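You operate a simulated robot arm through the tools that you are given. There is no shell and no other tool. Be economical: measure what you need, move in short steps, check, and stop when the job is done.

You run a simulated two-armed robot. Do the job below in one go: nothing can be reset, and whatever is moved stays where it is left.

Task
Fetch the red brush and stand it on the right low shelf of the wooden bench. Put the red can from the plate bench on the low shelf of the plate bench. Fetch the black pad from the plate bench and set it on the paint table. Take the blue gauge on the plate bench and put it away on the low table by the small wheels. Take the blue cup and put it on the black shelf by the last gap. Put the thinner can labelled "R 36" from the top of the steel bench on the right end of the control desk and the thinner can marked "R 25" on the right low shelf of the wooden bench. Put the green can on the top of the steel bench away on the red shelf under the panel. Put the ring that says "OIL" from the right end of the control desk on the top of the control desk. Press the right sand button two times. Fetch the washer from the left end of the grey shelf and set it on top of the bronze block. Put the green brush on top of the hand wheel. Take the black gauge on the black shelf by the first gap from the left and put it away on the top of the steel bench. Any order will do. Set down upright: red brush, red can, blue cup, thinner can, green can.

The check looks at the end state, three seconds after you hand in, the way a careful person would. Anything else that was tipped, shoved, dropped, spilled or broken makes it a failure.

Robot
Two 7-joint arms with two-finger parallel grippers on one trunk, on a base that drives. Base frame: it is fixed to the floor where the robot stands at the start and does not move with it; the origin is under the middle of the robot, x ahead of it, y to its left, z up; the surface under the hand at the start is at about z = 800. Readings come in mm, rad, newtons and seconds.
The left shoulder is at the start at [70, 134, 1151], the right one opposite. With the tool pointing down near the work surface each hand reaches from about 100 to 640 mm from the robot's upright axis, wherever it stands, measured 20 degrees to its own side. Places, roughly: black gauge [-11750, 750, 1000]; black pad (5x7x5 cm) [200, 800, 800]; black shelf by the last gap [-7100, 800, 900]; blue cup (8x7x8 cm) [-3900, -2300, 900]; blue gauge [250, 750, 750]; bronze block (12x7x4 cm) [-5000, -2300, 900]; green brush (3x3x17 cm) [-9500, 900, 1000]; green can [-4750, -2500, 1000]; hand wheel [-11500, 750, 1000]; low shelf of the plate bench [500, 1200, 200]; low table by the small wheels [-19500, 300, 500]; paint table [500, -100, 800]; red brush (3x3x17 cm) [500, 100, 900]; red can [250, 500, 1000]; red shelf under the panel (113x24 cm) [-6740, 0, 840]; right end of the control desk (25x25 cm) [-5640, -1080, 900]; right low shelf of the wooden bench [500, -1900, 400]; right sand button [-6400, 100, 1500]; ring [-5750, -1000, 1000]; thinner can [-3750, -2750, 1000]; top of the control desk (26x13 cm) [-5700, -400, 900]; top of the steel bench [-4700, -2600, 900]; washer (6x6x2 cm) [-8800, -1900, 600]. Payload 1.57 kg a hand.
Tool frame (each hand has its own): the origin (TCP) lies between the finger pads and is the grasp point; the fingertips stand 30 mm ahead of it; z points along the fingers, y is the line along which they close. Largest opening 80 mm; finger width 17, thickness 12; the body of the gripper, 40 by 82 mm, starts 80 mm behind the TCP.
Orientation is that of the tool frame in the base frame, as a unit quaternion [x, y, z, w]. With the fingers straight down and closing along the base's y, the tool's x points along the base's -x, its y along +y and its z along -z.

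Tools
- The arms move only by the tool jog_arm. It takes "left_commands", "right_commands" or both (then of equal length, played together; a hand with none holds still); each is a list of rows, each a list of 7 numbers: the shift along the tool's x, y, z in mm, then the turn, a rotation vector about the tool's x, y, z in rad, then the closure, from 0 (fully open) to 1 (shut). In form: [[x, y, z, rx, ry, rz, fingers], ...]. A call has 1 to 10 rows; each row shifts and turns the commanded pose from where the row before left it, along the tool's axes as they then stand. Each row takes 0.2 s and may step no farther than 50 mm and 0.15 rad from the row before; otherwise, or with a gripper value out of range, the whole call is refused. A pose out of reach is approached as far as the arm can. The call stops where the force on the tool passes 40 N (or 10 N more than at its start, if that is more) or the arm is blocked; 0.2 s more then pass. Each finger travels about 153 mm/s and halts on what it meets, pressing with about 20 N; the grip force reading is that of the motor and also rises with nothing between the fingers. The clock runs only during rows and for 0.2 s after the last one: add rows that do not move to give the fingers time. The reply holds the time, the measured pose of the TCP, the force on the tool along the base axes, the opening and the grip force, in the units named above and with some noise, with the torque about the TCP (base axes, N m) and any sound that the robot's microphone picked up.
- Cameras (640 x 400 px; columns grow to the right, rows downward): "scene" is now at [127.7, 11, 1355.5]; the picture's right is [0.13, -0.99, 0.00], its down [-0.76, -0.10, -0.64] and it looks along [0.64, 0.09, -0.77] (base axes); focal length 214 px, centre (320, 200). "left" rides on the left gripper at [72, 7, -122] in its tool frame; the picture's right is [-0.09, 1.00, 0.00], its down [-0.84, -0.08, -0.54] and it looks along [-0.54, -0.05, 0.84] (tool axes); focal length 238 px, centre (320, 200). "right" rides on the right gripper at [72, -7, -122] in its tool frame; the picture's right is [0.09, 1.00, 0.00], its down [-0.84, 0.08, -0.54] and it looks along [-0.54, 0.05, 0.84] (tool axes); focal length 238 px, centre (320, 200). There is no depth. A picture from a camera that has moved, and an enlarged one, comes with that camera's place and axes in the base frame and with its lens.
- camera(camera): a new picture of that camera. It takes no simulated time.
- slide_trunk(by): slides the trunk up (or, below 0, down) by that many mm; the arms and the scene camera ride with it, the base frame stays. It gives what a move gives, with no picture.
- drive_base(legs): drives the robot by 1 to 6 legs, each [ahead, left, turn to the left] in mm, mm and rad, along the robot's own axes; the way and the turn of a leg run together, so that a leg with both is an arc; at most 1500 mm and 3.142 rad a leg. The arms and the cameras ride along, it lands a little off, and it stops where it bumps. It gives what a move gives.
- turn_head(pan, tilt): turns the head with the scene camera to pan (to the left, within 1.501 rad either way) and tilt (down, from -0.506 to 1.204), counted from straight ahead of the robot. It gives what a move gives.
- enlarge(camera, box): a new picture of the part [left, top, right, bottom] of that camera's present view, enlarged. It takes no simulated time.
- hand_in(): hands the job in; it is judged then, once.

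Go step by step. Nothing tells you exact positions but the pictures and the camera data: compare them with the known pose of the tool, close in by small moves and look again before you grip or let go. The budget is 577 turns and 370 pictures, counting those below and the enlarged ones. Unless the task says otherwise, let go and move clear before handing in, and close with one line.

The tools are called after "Emit:" as a command line: name --argument value ..., lists and objects as JSON in quotes. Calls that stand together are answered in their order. jog_arm: Moves the arms, as the interface text tells. Its arguments: {"type":"object","properties":{"left_commands":{"type":"array","items":{"type":"array","items":{"type":"number"}}},"right_commands":{"type":"array","items":{"type":"array","items":{"type":"number"}}}},"required":[]} The other tools are called the same way: slide_trunk (by) slides the trunk up or down; drive_base (legs) drives the base; turn_head (pan, tilt) turns the head that bears the scene camera; camera (camera) takes a picture; enlarge (camera, box) takes an enlarged picture of a part of a camera's view; hand_in () hands the job in.

At the start:

```text
clock: 0.0
left_position: [348.1, 404.3, 1067.3]
left_tcp_rot: [0.0, 1.0, 0.0, 0.0]
left_wrist_force: [0.1, -0.4, 0.1]
left_ft_torque: [-0.01, 0.03, 0.01]
left_opening: 79.9
left_gripper_force: 0.1
right_position: [386.2, 44.5, 1156.6]
right_tcp_rot: [0.0, 1.0, -0.001, 0.0]
right_wrist_force: [-0.3, 0.0, -0.6]
right_ft_torque: [-0.04, -0.02, 0.02]
right_opening: 80.1
right_gripper_force: 0.0
trunk travel left (down, up): [-725.0, 215.0]
robot x, y, heading: [-3.5, 4.6, 0.001]
head pan, tilt: [0.134, 0.873]
```

scene: 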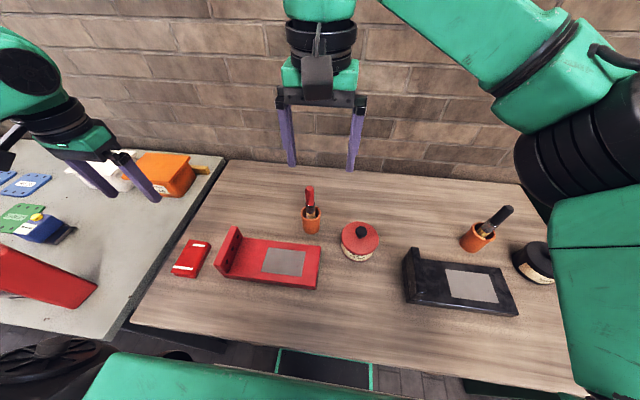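
right: 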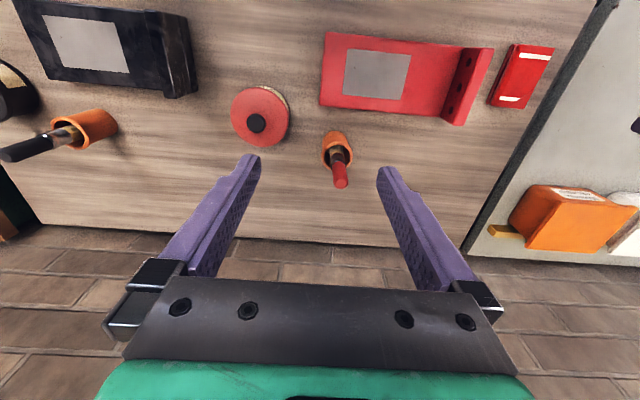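
left: 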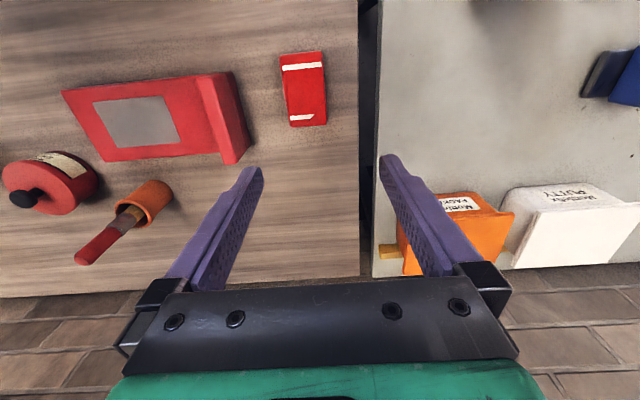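

I see the paint table ahead with the red brush in an orange holder, and the plate bench on the left. I'll look left and right first.

Emit:
turn_head --pan 0.9 --tilt 0.7

Emit:
camera --camera "scene"

Emit:
turn_head --pan -1.0 --tilt 0.6

Emit:
camera --camera "scene"

```text
clock: 1.1
left_position: [347.8, 402.2, 1068.2]
left_tcp_rot: [0.0, 1.0, 0.001, -0.001]
left_wrist_force: [0.3, -0.8, -0.6]
left_ft_torque: [0.0, 0.01, 0.02]
left_opening: 80.3
left_gripper_force: 0.0
right_position: [385.7, 44.4, 1157.2]
right_tcp_rot: [0.0, 1.0, 0.0, 0.0]
right_wrist_force: [-0.6, 0.4, 0.3]
right_ft_torque: [-0.02, 0.0, 0.0]
right_opening: 80.3
right_gripper_force: 0.1
trunk travel left (down, up): [-725.0, 215.0]
robot x, y, heading: [1.2, 1.5, -0.001]
head pan, tilt: [0.901, 0.7]
```

```text
366 pictures are left
camera scene: at [104.2, 67.2, 1369.5], right [0.78, -0.62, 0.0], down [-0.4, -0.5, -0.76], along [0.48, 0.6, -0.64], focal length 214 px, centre (320, 200)
```

scene: 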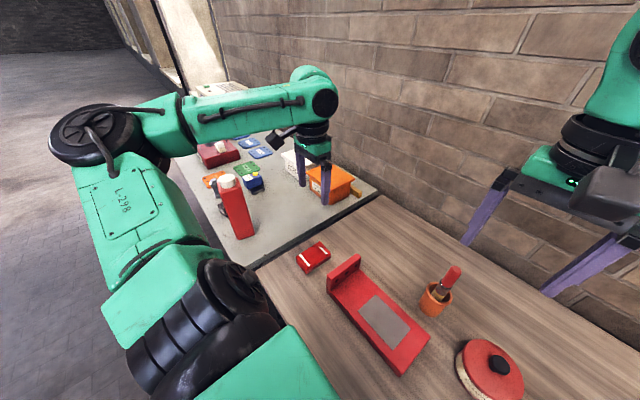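

```text
clock: 3.0
left_position: [349.1, 404.5, 1066.9]
left_tcp_rot: [0.0, 1.0, 0.0, 0.0]
left_wrist_force: [0.2, -0.4, 0.3]
left_ft_torque: [-0.05, 0.0, -0.01]
left_opening: 80.0
left_gripper_force: 0.1
right_position: [386.0, 43.8, 1156.5]
right_tcp_rot: [0.001, 1.0, 0.0, 0.0]
right_wrist_force: [-0.3, -0.5, -0.3]
right_ft_torque: [-0.01, -0.01, 0.02]
right_opening: 80.0
right_gripper_force: 0.1
trunk travel left (down, up): [-725.0, 215.0]
robot x, y, heading: [1.6, -4.8, 0.001]
head pan, tilt: [-1.0, 0.6]
```

```text
365 pictures are left
camera scene: at [99.2, -73.6, 1378.1], right [-0.84, -0.54, 0.0], down [-0.31, 0.48, -0.83], along [0.45, -0.69, -0.56], focal length 214 px, centre (320, 200)
```

scene: 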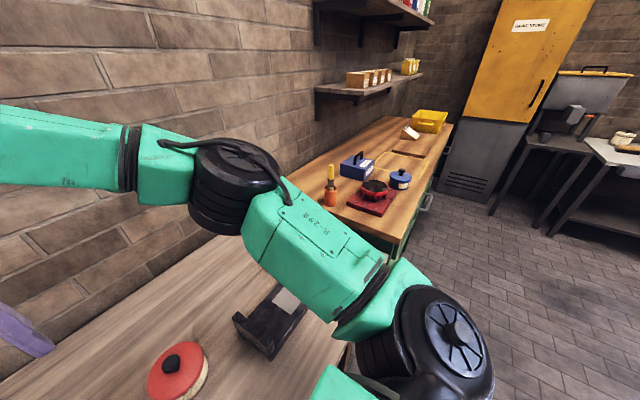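

I'll look closer at the brush and the plate-bench items.

Emit:
turn_head --pan 0.3 --tilt 0.75

Emit:
enlarge --camera "scene" --box '[280, 120, 440, 280]'

Emit:
turn_head --pan 1.1 --tilt 0.75

Emit:
enlarge --camera "scene" --box '[200, 50, 480, 300]'

```text
clock: 4.5
left_position: [349.5, 403.8, 1068.6]
left_tcp_rot: [0.0, 1.0, 0.0, 0.0]
left_wrist_force: [0.0, 0.0, 0.7]
left_ft_torque: [0.04, 0.0, 0.0]
left_opening: 79.8
left_gripper_force: 0.1
right_position: [387.3, 44.8, 1157.2]
right_tcp_rot: [0.0, 1.0, -0.001, 0.0]
right_wrist_force: [0.1, 0.0, 0.8]
right_ft_torque: [-0.01, 0.0, -0.02]
right_opening: 79.9
right_gripper_force: 0.1
trunk travel left (down, up): [-725.0, 215.0]
robot x, y, heading: [-1.9, -0.2, -0.005]
head pan, tilt: [0.3, 0.75]
```

```text
2.50 times, centred on (360, 200) of scene
camera zoom: at [130.6, 25.1, 1365.2], right [0.3, -0.96, 0.0], down [-0.65, -0.2, -0.73], along [0.7, 0.22, -0.68], focal length 536 px, centre (220, 200)
```

zoom: 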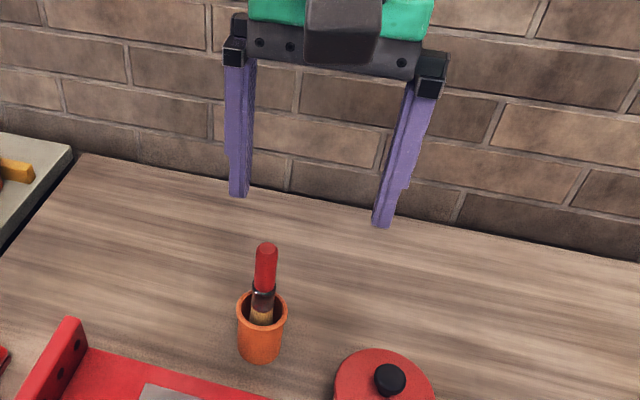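

```text
clock: 5.6
left_position: [348.8, 405.0, 1067.5]
left_tcp_rot: [0.0, 1.0, 0.0, -0.001]
left_wrist_force: [-0.8, 0.7, -0.6]
left_ft_torque: [0.0, 0.0, -0.03]
left_opening: 80.3
left_gripper_force: 0.0
right_position: [386.6, 45.0, 1156.4]
right_tcp_rot: [0.001, 1.0, 0.0, 0.0]
right_wrist_force: [-0.5, 0.1, 0.7]
right_ft_torque: [-0.02, 0.0, 0.01]
right_opening: 80.0
right_gripper_force: 0.1
trunk travel left (down, up): [-725.0, 215.0]
robot x, y, heading: [-0.7, -0.3, 0.0]
head pan, tilt: [1.1, 0.75]
```

```text
1.60 times, centred on (340, 175) of scene
camera zoom: at [89.1, 74.5, 1365.2], right [0.89, -0.45, 0.0], down [-0.31, -0.61, -0.73], along [0.33, 0.65, -0.68], focal length 343 px, centre (288, 240)
```

zoom: 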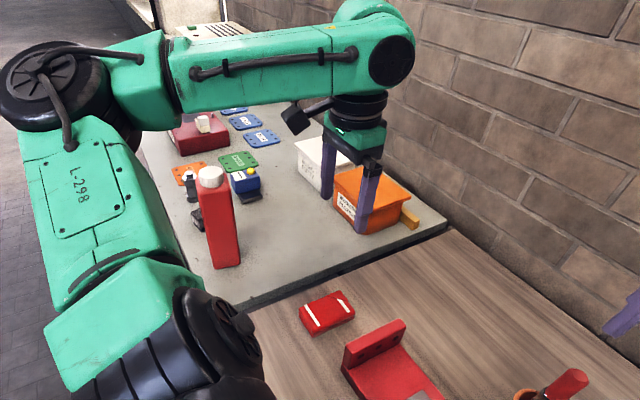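

The red can (tall, white cap), the plates, and dark items are on the plate bench. I'll shift the base left to look at them with the left hand camera.

Emit:
drive_base --legs '[[-150, 350, 0]]'

Emit:
turn_head --pan 0.7 --tilt 0.85

Emit:
camera --camera "scene"

Emit:
camera --camera "left"

```text
clock: 8.0
left_position: [198.4, 747.9, 1069.2]
left_tcp_rot: [-0.001, 1.0, 0.002, 0.0]
left_wrist_force: [-0.1, -0.3, 0.5]
left_ft_torque: [-0.02, -0.01, 0.03]
left_opening: 80.1
left_gripper_force: 0.0
right_position: [237.5, 389.2, 1155.7]
right_tcp_rot: [-0.001, 1.0, 0.001, 0.0]
right_wrist_force: [-0.1, 0.7, -0.2]
right_ft_torque: [0.0, 0.0, 0.01]
right_opening: 79.9
right_gripper_force: 0.0
trunk travel left (down, up): [-725.0, 215.0]
robot x, y, heading: [-150.4, 347.7, -0.0]
head pan, tilt: [1.1, 0.75]
```

```text
clock: 8.8
left_position: [197.8, 749.6, 1067.6]
left_tcp_rot: [-0.001, 1.0, 0.0, 0.0]
left_wrist_force: [-0.2, -0.2, 0.3]
left_ft_torque: [-0.03, 0.0, -0.01]
left_opening: 80.0
left_gripper_force: 0.0
right_position: [237.3, 389.9, 1156.7]
right_tcp_rot: [-0.001, 1.0, 0.0, 0.001]
right_wrist_force: [-0.6, 0.5, -0.1]
right_ft_torque: [0.01, 0.01, -0.03]
right_opening: 79.9
right_gripper_force: 0.0
trunk travel left (down, up): [-725.0, 215.0]
robot x, y, heading: [-150.4, 346.1, 0.004]
head pan, tilt: [0.7, 0.85]
```

```text
362 pictures are left
camera scene: at [-39.1, 395.9, 1357.2], right [0.65, -0.76, 0.0], down [-0.57, -0.49, -0.66], along [0.5, 0.43, -0.75], focal length 214 px, centre (320, 200)
```

scene: 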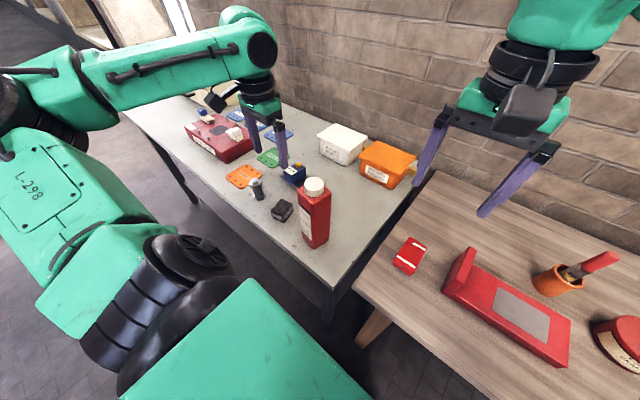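

```text
361 pictures are left
camera left: at [127.5, 754.5, 1189.6], right [0.09, 1.0, 0.0], down [0.84, -0.08, 0.54], along [0.54, -0.05, -0.84], focal length 238 px, centre (320, 200)
```

left: 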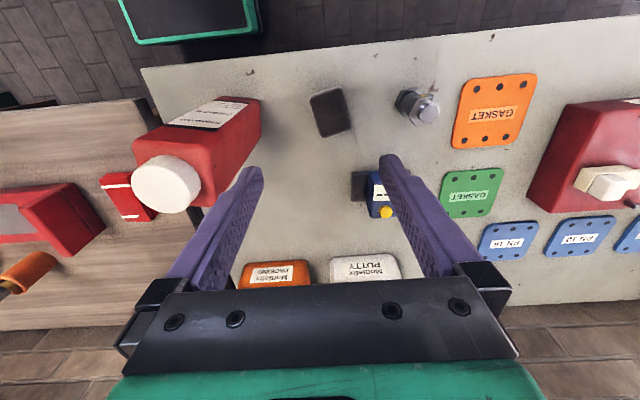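

Emit:
enlarge --camera "left" --box '[290, 70, 450, 230]'

Emit:
enlarge --camera "scene" --box '[160, 80, 440, 260]'

```text
2.50 times, centred on (370, 150) of left
camera zoom: at [127.5, 754.5, 1189.6], right [0.09, 1.0, 0.0], down [0.84, -0.08, 0.54], along [0.54, -0.05, -0.84], focal length 596 px, centre (195, 325)
```

zoom: 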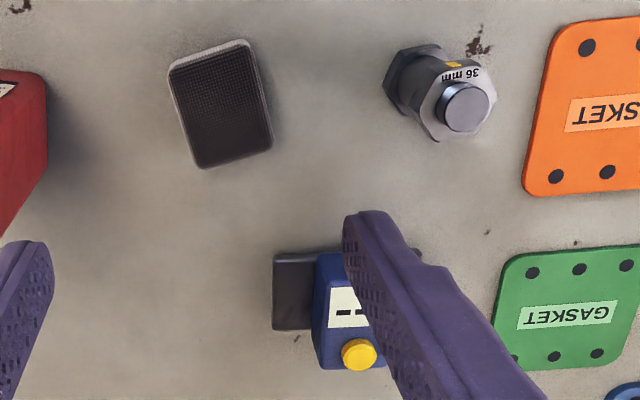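

```text
2.22 times, centred on (300, 170) of scene
camera zoom: at [-39.1, 395.9, 1357.2], right [0.65, -0.76, 0.0], down [-0.57, -0.49, -0.66], along [0.5, 0.43, -0.75], focal length 477 px, centre (364, 267)
```

zoom: 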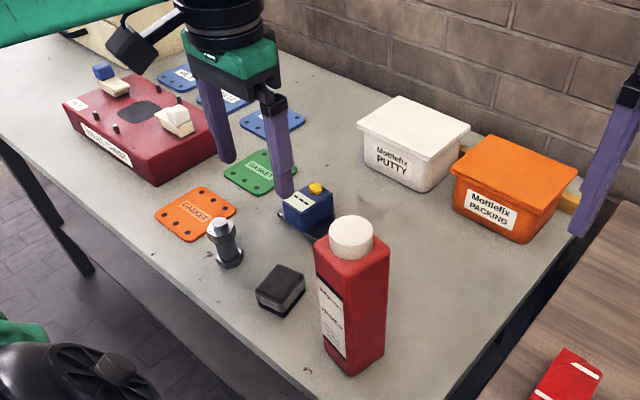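

The black pad is at about (205, 760), top at z≈850, yawed 0.2. I'll descend above it with the left hand, and stop short to check.

Emit:
jog_arm --left_commands '[[-7, 11, 40, 0, 0, -0.1, 0], [0, 0, 45, 0, 0, -0.1, 0], [0, 0, 45, 0, 0, 0, 0], [0, 0, 10, 0, 0, 0, 0]]'

Emit:
camera --camera "left"

Emit:
camera --camera "scene"

```text
clock: 9.8
left_position: [204.4, 760.0, 925.7]
left_tcp_rot: [-0.1, 0.995, 0.0, 0.0]
left_wrist_force: [-0.2, -1.0, 0.8]
left_ft_torque: [0.02, -0.01, 0.0]
left_opening: 80.3
left_gripper_force: 0.0
right_position: [236.7, 390.1, 1156.5]
right_tcp_rot: [-0.001, 1.0, 0.0, 0.0]
right_wrist_force: [0.8, -0.3, 0.1]
right_ft_torque: [-0.04, -0.02, 0.03]
right_opening: 80.0
right_gripper_force: 0.1
trunk travel left (down, up): [-725.0, 215.0]
robot x, y, heading: [-154.9, 343.9, 0.001]
head pan, tilt: [0.7, 0.85]
```

```text
358 pictures are left
camera left: at [134.5, 751.9, 1048.3], right [-0.11, 0.99, 0.0], down [0.84, 0.09, 0.54], along [0.54, 0.06, -0.84], focal length 238 px, centre (320, 200)
```

left: 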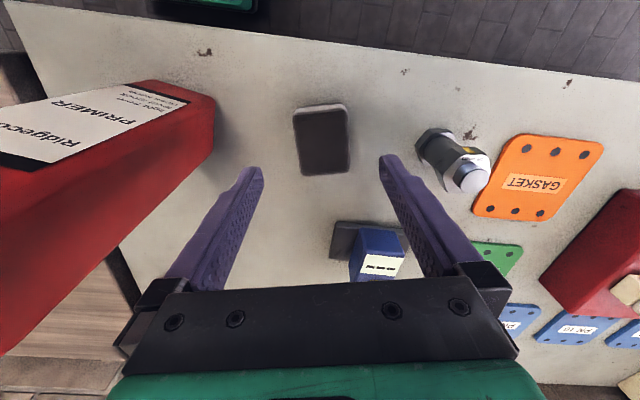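

```text
357 pictures are left
camera scene: at [-38.8, 396.0, 1357.2], right [0.65, -0.76, 0.0], down [-0.57, -0.49, -0.66], along [0.5, 0.43, -0.75], focal length 214 px, centre (320, 200)
```

scene: 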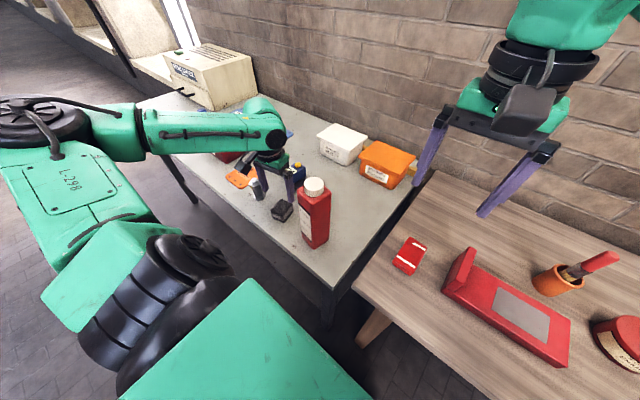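

Emit:
jog_arm --left_commands '[[-1, 0, 40, 0, 0, 0, 0], [0, 0, 40, 0, 0, 0, 0]]'

Emit:
camera --camera "left"

```text
clock: 10.4
left_position: [205.6, 759.8, 845.9]
left_tcp_rot: [-0.1, 0.995, -0.001, 0.0]
left_wrist_force: [1.0, -1.2, 0.1]
left_ft_torque: [-0.02, 0.0, 0.02]
left_opening: 80.2
left_gripper_force: 0.0
right_position: [236.9, 389.9, 1155.3]
right_tcp_rot: [-0.001, 1.0, 0.0, 0.0]
right_wrist_force: [0.3, -0.5, 0.5]
right_ft_torque: [-0.01, -0.01, -0.01]
right_opening: 80.4
right_gripper_force: 0.1
trunk travel left (down, up): [-725.0, 215.0]
robot x, y, heading: [-151.6, 343.0, 0.003]
head pan, tilt: [0.7, 0.85]
```

```text
356 pictures are left
camera left: at [135.7, 751.3, 968.3], right [-0.11, 0.99, 0.0], down [0.84, 0.09, 0.54], along [0.54, 0.06, -0.84], focal length 238 px, centre (320, 200)
```

left: 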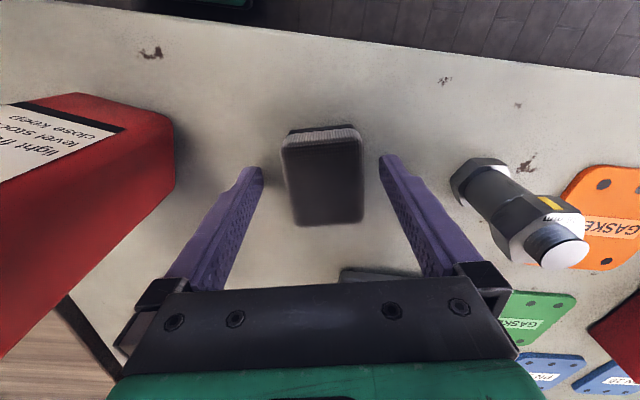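

Emit:
jog_arm --left_commands '[[0, 1, 20, 0, 0, 0, 0], [0, 0, 0, 0, 0, 0, 0.6], [0, 0, 0, 0, 0, 0, 0.6], [0, 0, 0, 0, 0, 0, 0.6]]'

```text
clock: 11.4
left_position: [205.8, 758.7, 829.2]
left_tcp_rot: [-0.1, 0.995, 0.002, 0.003]
left_wrist_force: [2.1, 3.0, 27.0]
left_ft_torque: [-0.55, 0.06, 0.04]
left_opening: 49.5
left_gripper_force: 19.9
right_position: [233.7, 387.0, 1157.3]
right_tcp_rot: [-0.002, 1.0, 0.001, 0.001]
right_wrist_force: [0.3, 0.2, -0.4]
right_ft_torque: [0.01, -0.01, 0.01]
right_opening: 79.8
right_gripper_force: 0.0
trunk travel left (down, up): [-725.0, 215.0]
robot x, y, heading: [-148.4, 344.0, -0.003]
head pan, tilt: [0.7, 0.85]
```

Pad is gripped (49.5 mm) with the tips at bench level z≈800. Lift it, back off, and drive right along the paint table.

Emit:
jog_arm --left_commands '[[0, 0, -45, 0, 0, 0, 0.6], [0, 0, -45, 0, 0, 0, 0.6], [0, 0, -50, 0, 0, 0, 0.6], [0, 0, -50, 0, 0, 0, 0.6], [0, 0, -40, 0, 0, 0, 0.6]]'

Emit:
drive_base --legs '[[-350, 0, 0], [0, -700, 0]]'

Emit:
turn_head --pan 0.2 --tilt 0.7

Emit:
camera --camera "scene"

```text
clock: 12.6
left_position: [202.9, 761.6, 1058.7]
left_tcp_rot: [-0.101, 0.995, 0.0, 0.0]
left_wrist_force: [0.0, 0.7, 0.8]
left_ft_torque: [0.0, -0.02, 0.04]
left_opening: 32.1
left_gripper_force: 0.0
right_position: [236.8, 389.2, 1155.9]
right_tcp_rot: [-0.001, 1.0, 0.0, 0.0]
right_wrist_force: [0.0, -0.4, 0.5]
right_ft_torque: [0.01, -0.01, 0.01]
right_opening: 79.9
right_gripper_force: 0.1
trunk travel left (down, up): [-725.0, 215.0]
robot x, y, heading: [-148.2, 344.6, 0.002]
head pan, tilt: [0.7, 0.85]
```

```text
clock: 18.4
left_position: [-150.6, 45.5, 1057.6]
left_tcp_rot: [-0.095, 0.995, 0.0, 0.0]
left_wrist_force: [0.2, -0.4, -0.6]
left_ft_torque: [-0.03, 0.03, 0.01]
left_opening: 31.9
left_gripper_force: 0.1
right_position: [-120.6, -326.7, 1155.8]
right_tcp_rot: [0.005, 1.0, 0.0, 0.0]
right_wrist_force: [-0.5, 0.1, 0.2]
right_ft_torque: [-0.02, 0.02, -0.03]
right_opening: 80.0
right_gripper_force: 0.0
trunk travel left (down, up): [-725.0, 215.0]
robot x, y, heading: [-509.2, -367.5, -0.01]
head pan, tilt: [0.7, 0.85]
```

```text
clock: 19.4
left_position: [-149.7, 45.6, 1057.6]
left_tcp_rot: [-0.095, 0.996, 0.0, 0.0]
left_wrist_force: [0.3, -0.4, -0.7]
left_ft_torque: [-0.01, 0.01, -0.03]
left_opening: 32.1
left_gripper_force: 0.1
right_position: [-121.2, -326.8, 1157.4]
right_tcp_rot: [0.005, 1.0, 0.0, 0.0]
right_wrist_force: [-0.1, -0.6, -0.3]
right_ft_torque: [-0.01, 0.0, -0.03]
right_opening: 80.0
right_gripper_force: 0.0
trunk travel left (down, up): [-725.0, 215.0]
robot x, y, heading: [-508.2, -367.1, -0.002]
head pan, tilt: [0.201, 0.7]
```

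```text
355 pictures are left
camera scene: at [-373.9, -351.5, 1369.4], right [0.19, -0.98, 0.0], down [-0.63, -0.12, -0.76], along [0.75, 0.15, -0.64], focal length 214 px, centre (320, 200)
```

scene: 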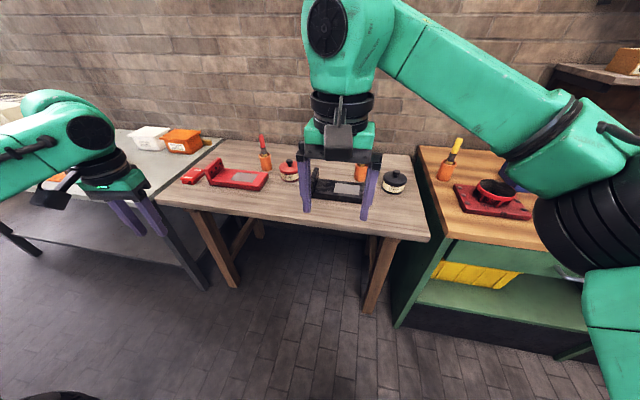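

The pad slipped out (opening fell to 32). I'll go back and look at where it is.

Emit:
drive_base --legs '[[0, 700, 0], [330, 0, 0]]'

Emit:
jog_arm --left_commands '[[0, 0, 0, 0, 0, 0, 0], [0, 0, 0, 0, 0, 0, 0]]'

Emit:
camera --camera "left"

```text
clock: 24.9
left_position: [180.4, 729.5, 1059.0]
left_tcp_rot: [-0.101, 0.995, -0.001, -0.001]
left_wrist_force: [-0.3, 0.2, -0.3]
left_ft_torque: [-0.01, 0.01, 0.05]
left_opening: 32.2
left_gripper_force: 0.1
right_position: [213.0, 358.2, 1156.6]
right_tcp_rot: [-0.001, 1.0, 0.0, 0.001]
right_wrist_force: [-0.6, -0.4, 0.1]
right_ft_torque: [-0.05, -0.01, 0.03]
right_opening: 79.9
right_gripper_force: 0.1
trunk travel left (down, up): [-725.0, 215.0]
robot x, y, heading: [-170.1, 314.8, -0.002]
head pan, tilt: [0.201, 0.7]
```

```text
clock: 25.5
left_position: [182.0, 731.2, 1056.9]
left_tcp_rot: [-0.1, 0.995, 0.0, 0.0]
left_wrist_force: [0.0, -0.4, -0.5]
left_ft_torque: [0.0, -0.03, 0.04]
left_opening: 79.9
left_gripper_force: 0.0
right_position: [214.0, 357.0, 1155.8]
right_tcp_rot: [-0.001, 1.0, 0.0, 0.0]
right_wrist_force: [-0.5, 0.3, 0.1]
right_ft_torque: [-0.01, 0.01, 0.01]
right_opening: 80.0
right_gripper_force: 0.1
trunk travel left (down, up): [-725.0, 215.0]
robot x, y, heading: [-172.1, 312.9, 0.005]
head pan, tilt: [0.201, 0.7]
```

```text
354 pictures are left
camera left: at [110.9, 720.8, 1179.9], right [-0.11, 0.99, 0.0], down [0.84, 0.09, 0.54], along [0.54, 0.06, -0.84], focal length 238 px, centre (320, 200)
```

left: 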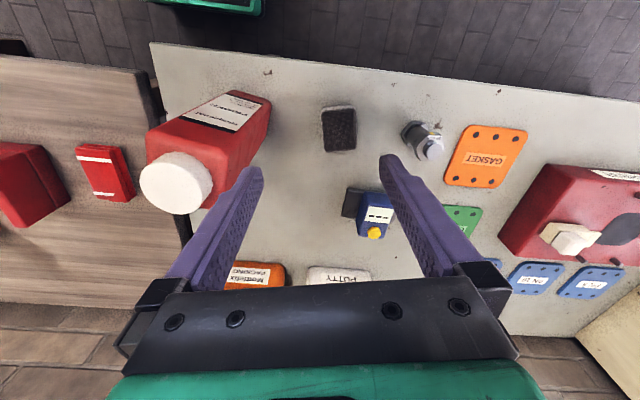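

Emit:
enlarge --camera "left" --box '[290, 70, 410, 190]'

```text
3.33 times, centred on (350, 130) of left
camera zoom: at [110.9, 720.8, 1179.9], right [-0.11, 0.99, 0.0], down [0.84, 0.09, 0.54], along [0.54, 0.06, -0.84], focal length 794 px, centre (220, 433)
```

zoom: 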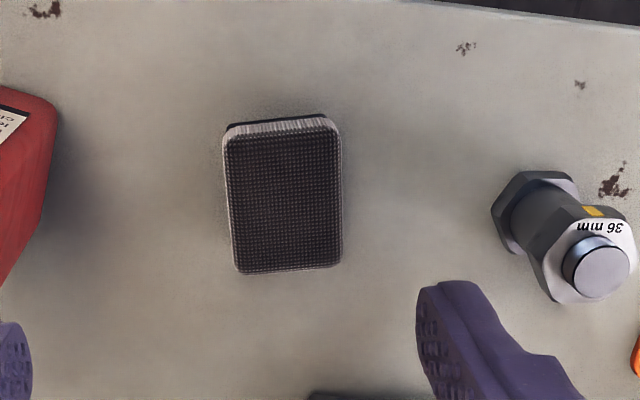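

Pad is still upright in place at (207, 760). I'll regrip with full closure.

Emit:
jog_arm --left_commands '[[-30.7, 22.8, 20, 0, 0, 0, 0], [0, 0, 50, 0, 0, 0, 0], [0, 0, 50, 0, 0, 0, 0], [0, 0, 50, 0, 0, 0, 0], [0, 0, 50, 0, 0, 0, 0]]'

Emit:
camera --camera "left"

```text
clock: 26.7
left_position: [208.7, 758.3, 836.8]
left_tcp_rot: [-0.1, 0.995, 0.0, 0.0]
left_wrist_force: [0.0, -0.1, -0.3]
left_ft_torque: [0.0, 0.0, 0.0]
left_opening: 80.2
left_gripper_force: 0.2
right_position: [214.9, 357.7, 1156.7]
right_tcp_rot: [-0.001, 1.0, 0.0, 0.0]
right_wrist_force: [0.6, 0.6, -0.6]
right_ft_torque: [0.0, -0.02, 0.01]
right_opening: 80.1
right_gripper_force: 0.0
trunk travel left (down, up): [-725.0, 215.0]
robot x, y, heading: [-171.0, 314.7, 0.002]
head pan, tilt: [0.201, 0.7]
```

```text
352 pictures are left
camera left: at [137.8, 749.7, 958.9], right [-0.11, 0.99, 0.0], down [0.84, 0.09, 0.54], along [0.54, 0.06, -0.84], focal length 238 px, centre (320, 200)
```

left: 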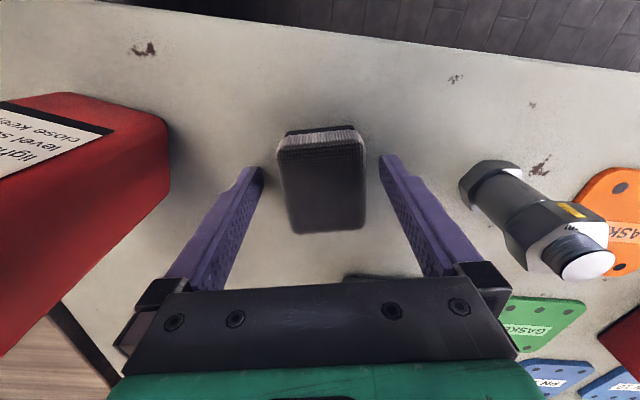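

Emit:
jog_arm --left_commands '[[0, 0, 4, 0, 0, 0, 0], [0, 0, 0, 0, 0, 0, 1], [0, 0, 0, 0, 0, 0, 1], [0, 0, 0, 0, 0, 0, 1], [0, 0, 0, 0, 0, 0, 1], [0, 0, -20, 0, 0, 0, 1], [0, 0, -20, 0, 0, 0, 1]]'

Emit:
camera --camera "left"

```text
clock: 28.3
left_position: [206.4, 759.9, 873.9]
left_tcp_rot: [-0.1, 0.995, 0.001, -0.001]
left_wrist_force: [0.1, 0.0, -1.1]
left_ft_torque: [0.0, 0.03, -0.01]
left_opening: 49.7
left_gripper_force: 20.4
right_position: [214.5, 355.8, 1155.6]
right_tcp_rot: [-0.001, 1.0, 0.0, 0.001]
right_wrist_force: [0.3, -0.2, -1.4]
right_ft_torque: [0.01, 0.02, 0.0]
right_opening: 79.8
right_gripper_force: 0.0
trunk travel left (down, up): [-725.0, 215.0]
robot x, y, heading: [-166.3, 313.7, 0.005]
head pan, tilt: [0.201, 0.7]
```

```text
351 pictures are left
camera left: at [136.9, 750.5, 995.1], right [-0.11, 0.99, 0.0], down [0.84, 0.09, 0.54], along [0.54, 0.06, -0.84], focal length 238 px, centre (320, 200)
```

left: 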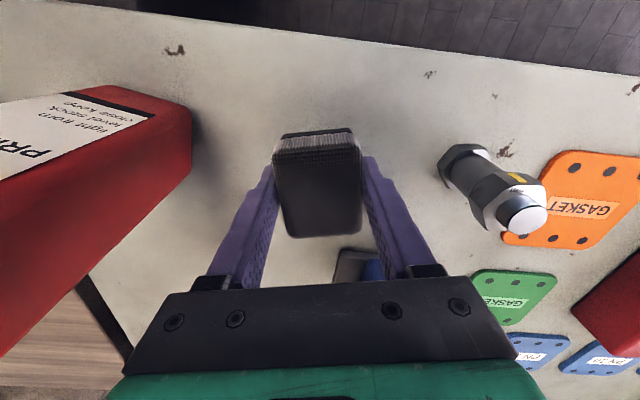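

Held now. Lift high, back off, drive right and check.

Emit:
jog_arm --left_commands '[[0, 0, -45, 0, 0, 0, 1], [0, 0, -45, 0, 0, 0, 1], [0, 0, -50, 0, 0, 0, 1], [0, 0, -45, 0, 0, 0, 1]]'

Emit:
drive_base --legs '[[-350, 0, 0], [0, -730, 0], [365, 0, 0]]'

Emit:
camera --camera "left"

Emit:
camera --camera "scene"

```text
clock: 29.3
left_position: [207.6, 758.8, 1057.7]
left_tcp_rot: [-0.1, 0.995, 0.0, -0.001]
left_wrist_force: [0.4, -1.1, -0.8]
left_ft_torque: [-0.02, 0.03, 0.01]
left_opening: 49.7
left_gripper_force: 20.1
right_position: [215.4, 357.4, 1155.3]
right_tcp_rot: [0.0, 1.0, 0.0, 0.0]
right_wrist_force: [-0.4, 1.1, 0.0]
right_ft_torque: [0.0, 0.02, 0.01]
right_opening: 80.1
right_gripper_force: 0.0
trunk travel left (down, up): [-725.0, 215.0]
robot x, y, heading: [-171.8, 313.2, 0.006]
head pan, tilt: [0.201, 0.7]
```

```text
clock: 37.1
left_position: [220.9, 17.3, 1057.7]
left_tcp_rot: [-0.092, 0.996, 0.001, -0.001]
left_wrist_force: [0.2, 0.8, -1.6]
left_ft_torque: [0.03, -0.02, 0.0]
left_opening: 49.7
left_gripper_force: 20.2
right_position: [220.3, -383.8, 1157.2]
right_tcp_rot: [0.008, 1.0, 0.0, 0.001]
right_wrist_force: [-0.7, -0.6, -0.3]
right_ft_torque: [-0.03, 0.01, -0.03]
right_opening: 80.1
right_gripper_force: 0.1
trunk travel left (down, up): [-725.0, 215.0]
robot x, y, heading: [-165.1, -422.2, -0.008]
head pan, tilt: [0.201, 0.7]
```

```text
350 pictures are left
camera left: at [149.4, 9.7, 1180.1], right [-0.09, 1.0, 0.0], down [0.84, 0.08, 0.54], along [0.54, 0.05, -0.84], focal length 238 px, centre (320, 200)
```

left: 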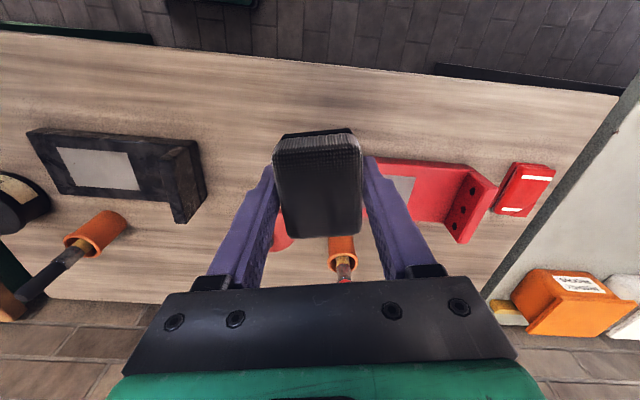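

```text
349 pictures are left
camera scene: at [-31.4, -406.4, 1369.6], right [0.19, -0.98, 0.0], down [-0.63, -0.12, -0.77], along [0.75, 0.14, -0.64], focal length 214 px, centre (320, 200)
```

scene: 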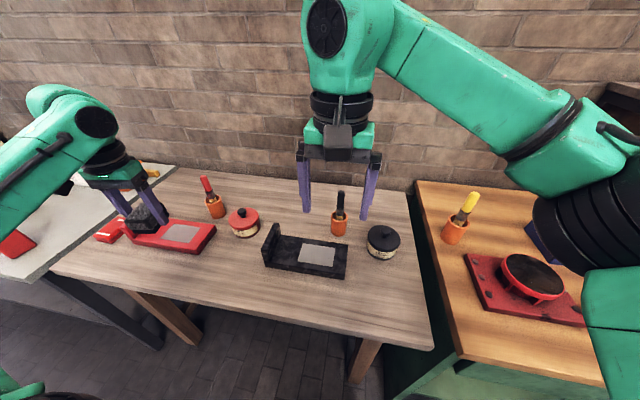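

The free spot at about (230, 18) is in front of the red tool. Descend to near the table.

Emit:
jog_arm --left_commands '[[-10, 0, 40, 0, 0, 0, 1], [0, 0, 50, 0, 0, 0, 1], [0, 0, 50, 0, 0, 0, 1], [0, 0, 50, 0, 0, 0, 1], [0, 0, 20, 0, 0, 0, 1]]'

Emit:
camera --camera "left"

```text
clock: 38.3
left_position: [231.5, 20.2, 846.7]
left_tcp_rot: [-0.093, 0.996, 0.0, 0.0]
left_wrist_force: [-0.5, -0.3, -1.5]
left_ft_torque: [0.02, 0.03, 0.01]
left_opening: 49.6
left_gripper_force: 20.4
right_position: [222.0, -384.1, 1156.0]
right_tcp_rot: [0.007, 1.0, 0.0, 0.0]
right_wrist_force: [0.6, -0.6, 0.3]
right_ft_torque: [0.0, 0.0, 0.03]
right_opening: 80.2
right_gripper_force: 0.0
trunk travel left (down, up): [-725.0, 215.0]
robot x, y, heading: [-162.0, -422.0, -0.016]
head pan, tilt: [0.201, 0.7]
```

```text
348 pictures are left
camera left: at [161.2, 12.5, 969.0], right [-0.09, 1.0, 0.0], down [0.84, 0.08, 0.54], along [0.54, 0.05, -0.84], focal length 238 px, centre (320, 200)
```

left: 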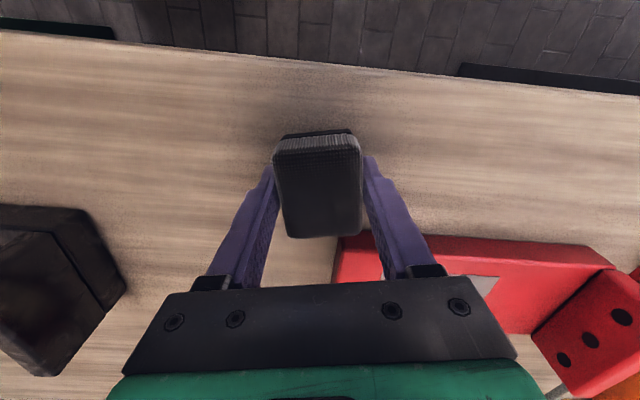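

Emit:
jog_arm --left_commands '[[0, 0, 8, 0, 0, 0, 1], [0, 0, 3, 0, 0, 0, 1], [0, 0, 2, 0, 0, 0, 1]]'

```text
clock: 39.1
left_position: [231.3, 19.8, 834.9]
left_tcp_rot: [-0.093, 0.996, 0.0, 0.0]
left_wrist_force: [0.3, 0.6, -1.2]
left_ft_torque: [-0.01, -0.02, 0.01]
left_opening: 49.6
left_gripper_force: 20.2
right_position: [222.7, -383.7, 1156.3]
right_tcp_rot: [0.007, 1.0, 0.0, 0.0]
right_wrist_force: [0.3, 0.0, 0.5]
right_ft_torque: [0.01, -0.01, 0.0]
right_opening: 80.2
right_gripper_force: 0.0
trunk travel left (down, up): [-725.0, 215.0]
robot x, y, heading: [-165.6, -420.8, -0.012]
head pan, tilt: [0.201, 0.7]
```

Emit:
jog_arm --left_commands '[[0, 0, 2, 0, 0, 0, 1], [0, 0, 2, 0, 0, 0, 1]]'

```text
clock: 39.7
left_position: [229.8, 20.0, 833.3]
left_tcp_rot: [-0.094, 0.996, 0.001, 0.002]
left_wrist_force: [-0.5, 3.4, 13.0]
left_ft_torque: [-0.23, 0.33, -0.06]
left_opening: 49.6
left_gripper_force: 20.3
right_position: [220.1, -384.4, 1156.7]
right_tcp_rot: [0.007, 1.0, 0.001, 0.001]
right_wrist_force: [-0.5, 0.5, 0.1]
right_ft_torque: [-0.02, -0.01, 0.02]
right_opening: 79.8
right_gripper_force: 0.0
trunk travel left (down, up): [-725.0, 215.0]
robot x, y, heading: [-163.4, -422.1, -0.012]
head pan, tilt: [0.201, 0.7]
```

Contact with the table. Release and retreat up, then check.

Emit:
jog_arm --left_commands '[[0, 0, -2, 0, 0, 0, 0.3], [0, 0, 0, 0, 0, 0, 0], [0, 0, 0, 0, 0, 0, 0], [0, 0, -40, 0, 0, 0, 0], [0, 0, -50, 0, 0, 0, 0], [0, 0, -50, 0, 0, 0, 0], [0, 0, -50, 0, 0, 0, 0], [0, 0, -35, 0, 0, 0, 0]]'

Emit:
camera --camera "left"

```text
clock: 41.5
left_position: [229.5, 19.8, 1060.0]
left_tcp_rot: [-0.092, 0.996, 0.001, -0.001]
left_wrist_force: [-0.4, 0.6, -0.1]
left_ft_torque: [0.04, -0.01, -0.02]
left_opening: 80.0
left_gripper_force: 0.0
right_position: [221.8, -384.9, 1157.0]
right_tcp_rot: [0.007, 1.0, 0.0, -0.001]
right_wrist_force: [-0.4, -0.3, -0.6]
right_ft_torque: [0.0, 0.01, -0.02]
right_opening: 80.1
right_gripper_force: 0.2
trunk travel left (down, up): [-725.0, 215.0]
robot x, y, heading: [-164.1, -421.3, -0.015]
head pan, tilt: [0.201, 0.7]
```

```text
347 pictures are left
camera left: at [160.0, 11.2, 1182.0], right [-0.09, 1.0, 0.0], down [0.84, 0.08, 0.54], along [0.54, 0.05, -0.84], focal length 238 px, centre (320, 200)
```

left: 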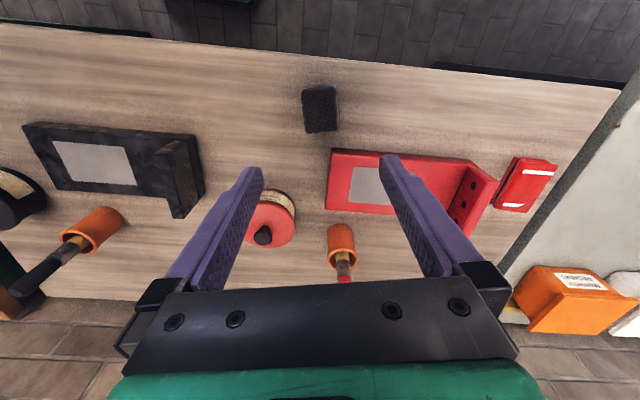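

Pad is placed. Next the red can: drive back to the plate bench and view it and the low shelf.

Emit:
drive_base --legs '[[-350, 0, 0], [0, 1100, 0]]'

Emit:
turn_head --pan 0.1 --tilt 0.7

Emit:
camera --camera "scene"

```text
clock: 49.0
left_position: [-110.7, 1125.1, 1059.4]
left_tcp_rot: [-0.099, 0.995, 0.001, 0.001]
left_wrist_force: [0.2, -0.8, 0.3]
left_ft_torque: [0.02, -0.01, -0.01]
left_opening: 80.1
left_gripper_force: 0.0
right_position: [-113.4, 721.5, 1156.3]
right_tcp_rot: [0.001, 1.0, 0.0, 0.0]
right_wrist_force: [0.3, 0.1, 0.5]
right_ft_torque: [0.0, -0.02, 0.02]
right_opening: 79.9
right_gripper_force: 0.0
trunk travel left (down, up): [-725.0, 215.0]
robot x, y, heading: [-500.9, 677.0, 0.005]
head pan, tilt: [0.201, 0.7]
```

```text
clock: 49.6
left_position: [-112.0, 1124.9, 1058.6]
left_tcp_rot: [-0.1, 0.995, -0.001, 0.0]
left_wrist_force: [0.3, 0.2, 0.1]
left_ft_torque: [-0.01, -0.02, -0.03]
left_opening: 80.0
left_gripper_force: 0.0
right_position: [-114.3, 722.3, 1157.4]
right_tcp_rot: [0.0, 1.0, 0.0, 0.0]
right_wrist_force: [0.0, -0.3, -0.3]
right_ft_torque: [0.01, 0.01, 0.02]
right_opening: 80.1
right_gripper_force: 0.0
trunk travel left (down, up): [-725.0, 215.0]
robot x, y, heading: [-503.8, 674.5, 0.003]
head pan, tilt: [0.099, 0.7]
```

```text
346 pictures are left
camera scene: at [-365.2, 687.4, 1369.5], right [0.1, -1.0, 0.0], down [-0.64, -0.06, -0.76], along [0.76, 0.08, -0.64], focal length 214 px, centre (320, 200)
```

scene: 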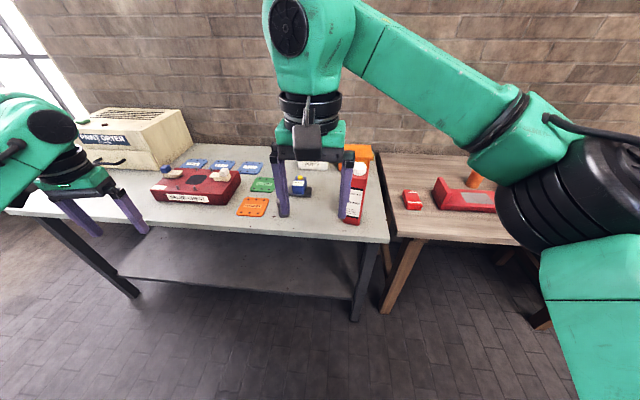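

The low shelf is visible under the bench. I'll use the right hand for the red can with a 45° forward tilt; first move closer and tilt.

Emit:
drive_base --legs '[[150, -50, 0]]'

Emit:
jog_arm --right_commands '[[0, 0, 0, 0, -0.134, 0, 0], [0, 0, 0, 0, -0.134, 0, 0], [0, 0, 0, 0, -0.133, 0, 0], [0, 0, 0, 0, -0.133, 0, 0], [0, 0, 0, 0, -0.133, 0, 0], [0, 0, 0, 0, -0.133, 0, 0]]'

Emit:
camera --camera "right"

```text
clock: 51.0
left_position: [34.1, 1076.2, 1060.2]
left_tcp_rot: [-0.099, 0.995, 0.0, 0.001]
left_wrist_force: [-1.0, 1.1, -0.4]
left_ft_torque: [0.01, -0.01, 0.0]
left_opening: 79.9
left_gripper_force: 0.1
right_position: [33.9, 673.9, 1157.2]
right_tcp_rot: [0.0, 1.0, 0.0, 0.002]
right_wrist_force: [-0.4, -0.6, 0.2]
right_ft_torque: [0.0, -0.05, 0.0]
right_opening: 79.8
right_gripper_force: 0.1
trunk travel left (down, up): [-725.0, 215.0]
robot x, y, heading: [-350.2, 630.7, -0.001]
head pan, tilt: [0.099, 0.7]
```

```text
clock: 52.4
left_position: [35.7, 1075.9, 1060.1]
left_tcp_rot: [-0.099, 0.995, 0.0, 0.0]
left_wrist_force: [-0.4, 0.2, -0.4]
left_ft_torque: [-0.04, 0.01, -0.02]
left_opening: 80.2
left_gripper_force: 0.0
right_position: [33.9, 671.4, 1156.1]
right_tcp_rot: [0.0, 0.921, 0.001, 0.391]
right_wrist_force: [-1.0, 0.2, 1.0]
right_ft_torque: [0.0, 0.0, 0.02]
right_opening: 80.0
right_gripper_force: 0.1
trunk travel left (down, up): [-725.0, 215.0]
robot x, y, heading: [-356.3, 628.1, -0.001]
head pan, tilt: [0.099, 0.7]
```

```text
345 pictures are left
camera right: at [-101.9, 665.2, 1190.4], right [-0.07, 1.0, -0.07], down [0.19, 0.08, 0.98], along [0.98, 0.05, -0.19], focal length 238 px, centre (320, 200)
```

right: 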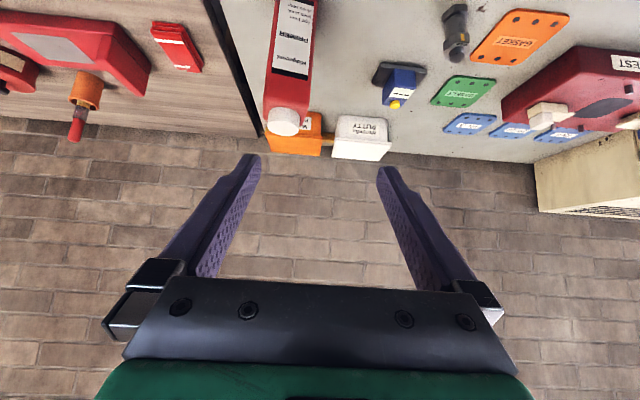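

Emit:
enlarge --camera "right" --box '[220, 0, 380, 160]'

Emit:
enlarge --camera "scene" --box '[260, 100, 420, 260]'

```text
2.50 times, centred on (300, 80) of right
camera zoom: at [-101.9, 665.2, 1190.4], right [-0.07, 1.0, -0.07], down [0.19, 0.08, 0.98], along [0.98, 0.05, -0.19], focal length 596 px, centre (370, 500)
```

zoom: 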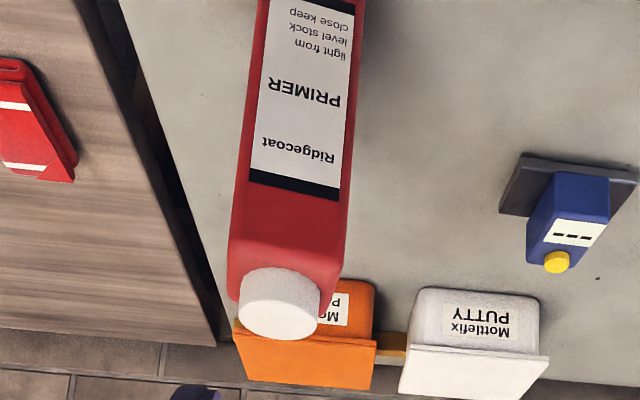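

```text
2.50 times, centred on (340, 180) of scene
camera zoom: at [-216.6, 637.1, 1369.5], right [0.1, -0.99, 0.0], down [-0.64, -0.06, -0.77], along [0.76, 0.08, -0.64], focal length 536 px, centre (270, 250)
```

zoom: 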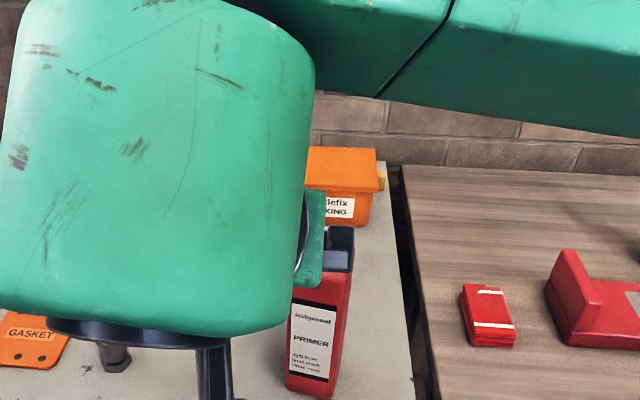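

The can is about 57 mm square, yawed about −0.3, top at z≈1029, centred near (208, 627). Yaw the hand and approach a pregrasp.

Emit:
jog_arm --right_commands '[[0, 0, 0, 0.1075, 0, 0.1045, 0], [0, 0, 0, 0.1075, 0, 0.1045, 0], [12.3, 1.9, 41.8, 0, 0, 0, 0], [12.3, 1.9, 41.8, 0, 0, 0, 0], [12.3, 1.9, 41.8, 0, 0, 0, 0], [12.3, 1.9, 41.8, 0, 0, 0, 0]]'

Emit:
camera --camera "right"

Emit:
camera --camera "scene"

```text
clock: 53.8
left_position: [37.6, 1074.1, 1059.3]
left_tcp_rot: [-0.098, 0.995, 0.001, -0.002]
left_wrist_force: [0.4, 0.1, 0.8]
left_ft_torque: [0.01, -0.01, -0.01]
left_opening: 80.0
left_gripper_force: 0.1
right_position: [118.9, 653.4, 1005.7]
right_tcp_rot: [0.137, 0.911, -0.057, 0.385]
right_wrist_force: [0.0, 0.5, -0.5]
right_ft_torque: [0.01, -0.01, -0.02]
right_opening: 80.0
right_gripper_force: 0.0
trunk travel left (down, up): [-725.0, 215.0]
robot x, y, heading: [-347.2, 626.3, -0.004]
head pan, tilt: [0.099, 0.7]
```

```text
342 pictures are left
camera right: at [-12.7, 687.5, 1039.9], right [0.23, 0.97, -0.06], down [0.21, 0.01, 0.98], along [0.95, -0.24, -0.2], focal length 238 px, centre (320, 200)
```

right: 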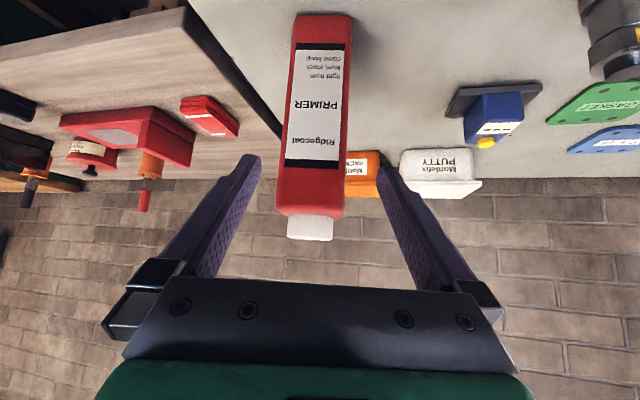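

```text
341 pictures are left
camera scene: at [-214.5, 636.5, 1369.3], right [0.1, -1.0, 0.0], down [-0.64, -0.06, -0.76], along [0.76, 0.08, -0.65], focal length 214 px, centre (320, 200)
```

scene: 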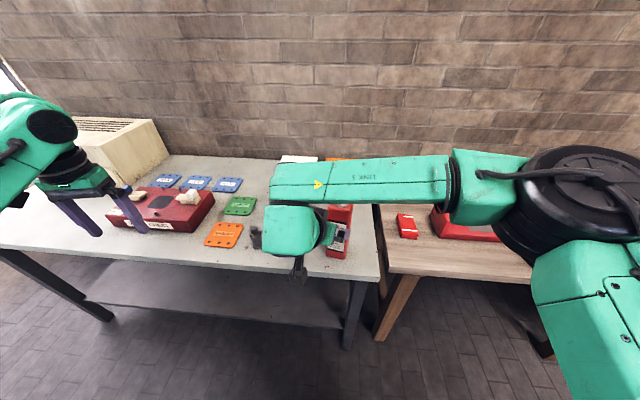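

Emit:
jog_arm --right_commands '[[0, -4, 20, 0, 0, 0, 0], [0, 0, 30, 0, 0, 0, 0], [0, 0, 30, 0, 0, 0, 0]]'

Emit:
camera --camera "right"

```text
clock: 54.6
left_position: [37.4, 1075.6, 1060.7]
left_tcp_rot: [-0.099, 0.995, 0.001, 0.0]
left_wrist_force: [0.0, 0.0, -0.1]
left_ft_torque: [-0.03, -0.02, -0.03]
left_opening: 80.0
left_gripper_force: 0.1
right_position: [172.8, 631.9, 952.0]
right_tcp_rot: [0.138, 0.911, -0.058, 0.385]
right_wrist_force: [0.2, -0.2, 0.3]
right_ft_torque: [0.0, -0.01, 0.0]
right_opening: 80.1
right_gripper_force: 0.1
trunk travel left (down, up): [-725.0, 215.0]
robot x, y, heading: [-352.0, 628.9, 0.003]
head pan, tilt: [0.099, 0.7]
```

```text
340 pictures are left
camera right: at [41.1, 666.1, 985.0], right [0.23, 0.97, -0.07], down [0.21, 0.02, 0.98], along [0.95, -0.24, -0.2], focal length 238 px, centre (320, 200)
```

right: 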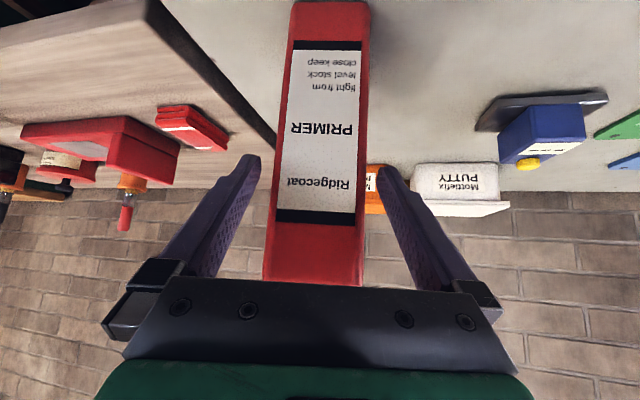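

Emit:
jog_arm --right_commands '[[0, 0, 20, 0, 0, 0, 0], [0, 0, 18, 0, 0, 0, 0], [0, 0, 0, 0, 0, 0, 1], [0, 0, 0, 0, 0, 0, 1], [0, 0, 0, 0, 0, 0, 1]]'

Emit:
camera --camera "right"

```text
clock: 55.8
left_position: [37.0, 1074.8, 1059.2]
left_tcp_rot: [-0.1, 0.995, 0.0, 0.0]
left_wrist_force: [-0.1, 0.5, -0.4]
left_ft_torque: [-0.01, -0.01, -0.03]
left_opening: 80.0
left_gripper_force: 0.1
right_position: [199.3, 625.5, 924.0]
right_tcp_rot: [0.138, 0.911, -0.057, 0.386]
right_wrist_force: [2.8, 0.3, 2.5]
right_ft_torque: [-0.1, -0.06, 0.06]
right_opening: 62.1
right_gripper_force: 19.9
trunk travel left (down, up): [-725.0, 215.0]
robot x, y, heading: [-353.9, 630.1, -0.003]
head pan, tilt: [0.099, 0.7]
```

```text
339 pictures are left
camera right: at [67.5, 658.4, 957.8], right [0.23, 0.97, -0.07], down [0.21, 0.02, 0.98], along [0.95, -0.24, -0.2], focal length 238 px, centre (320, 200)
```

right: 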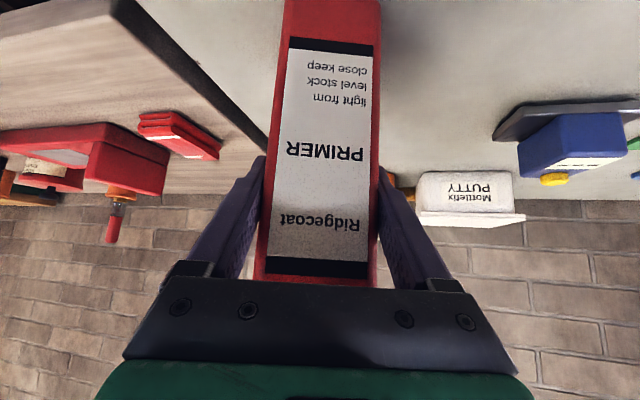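

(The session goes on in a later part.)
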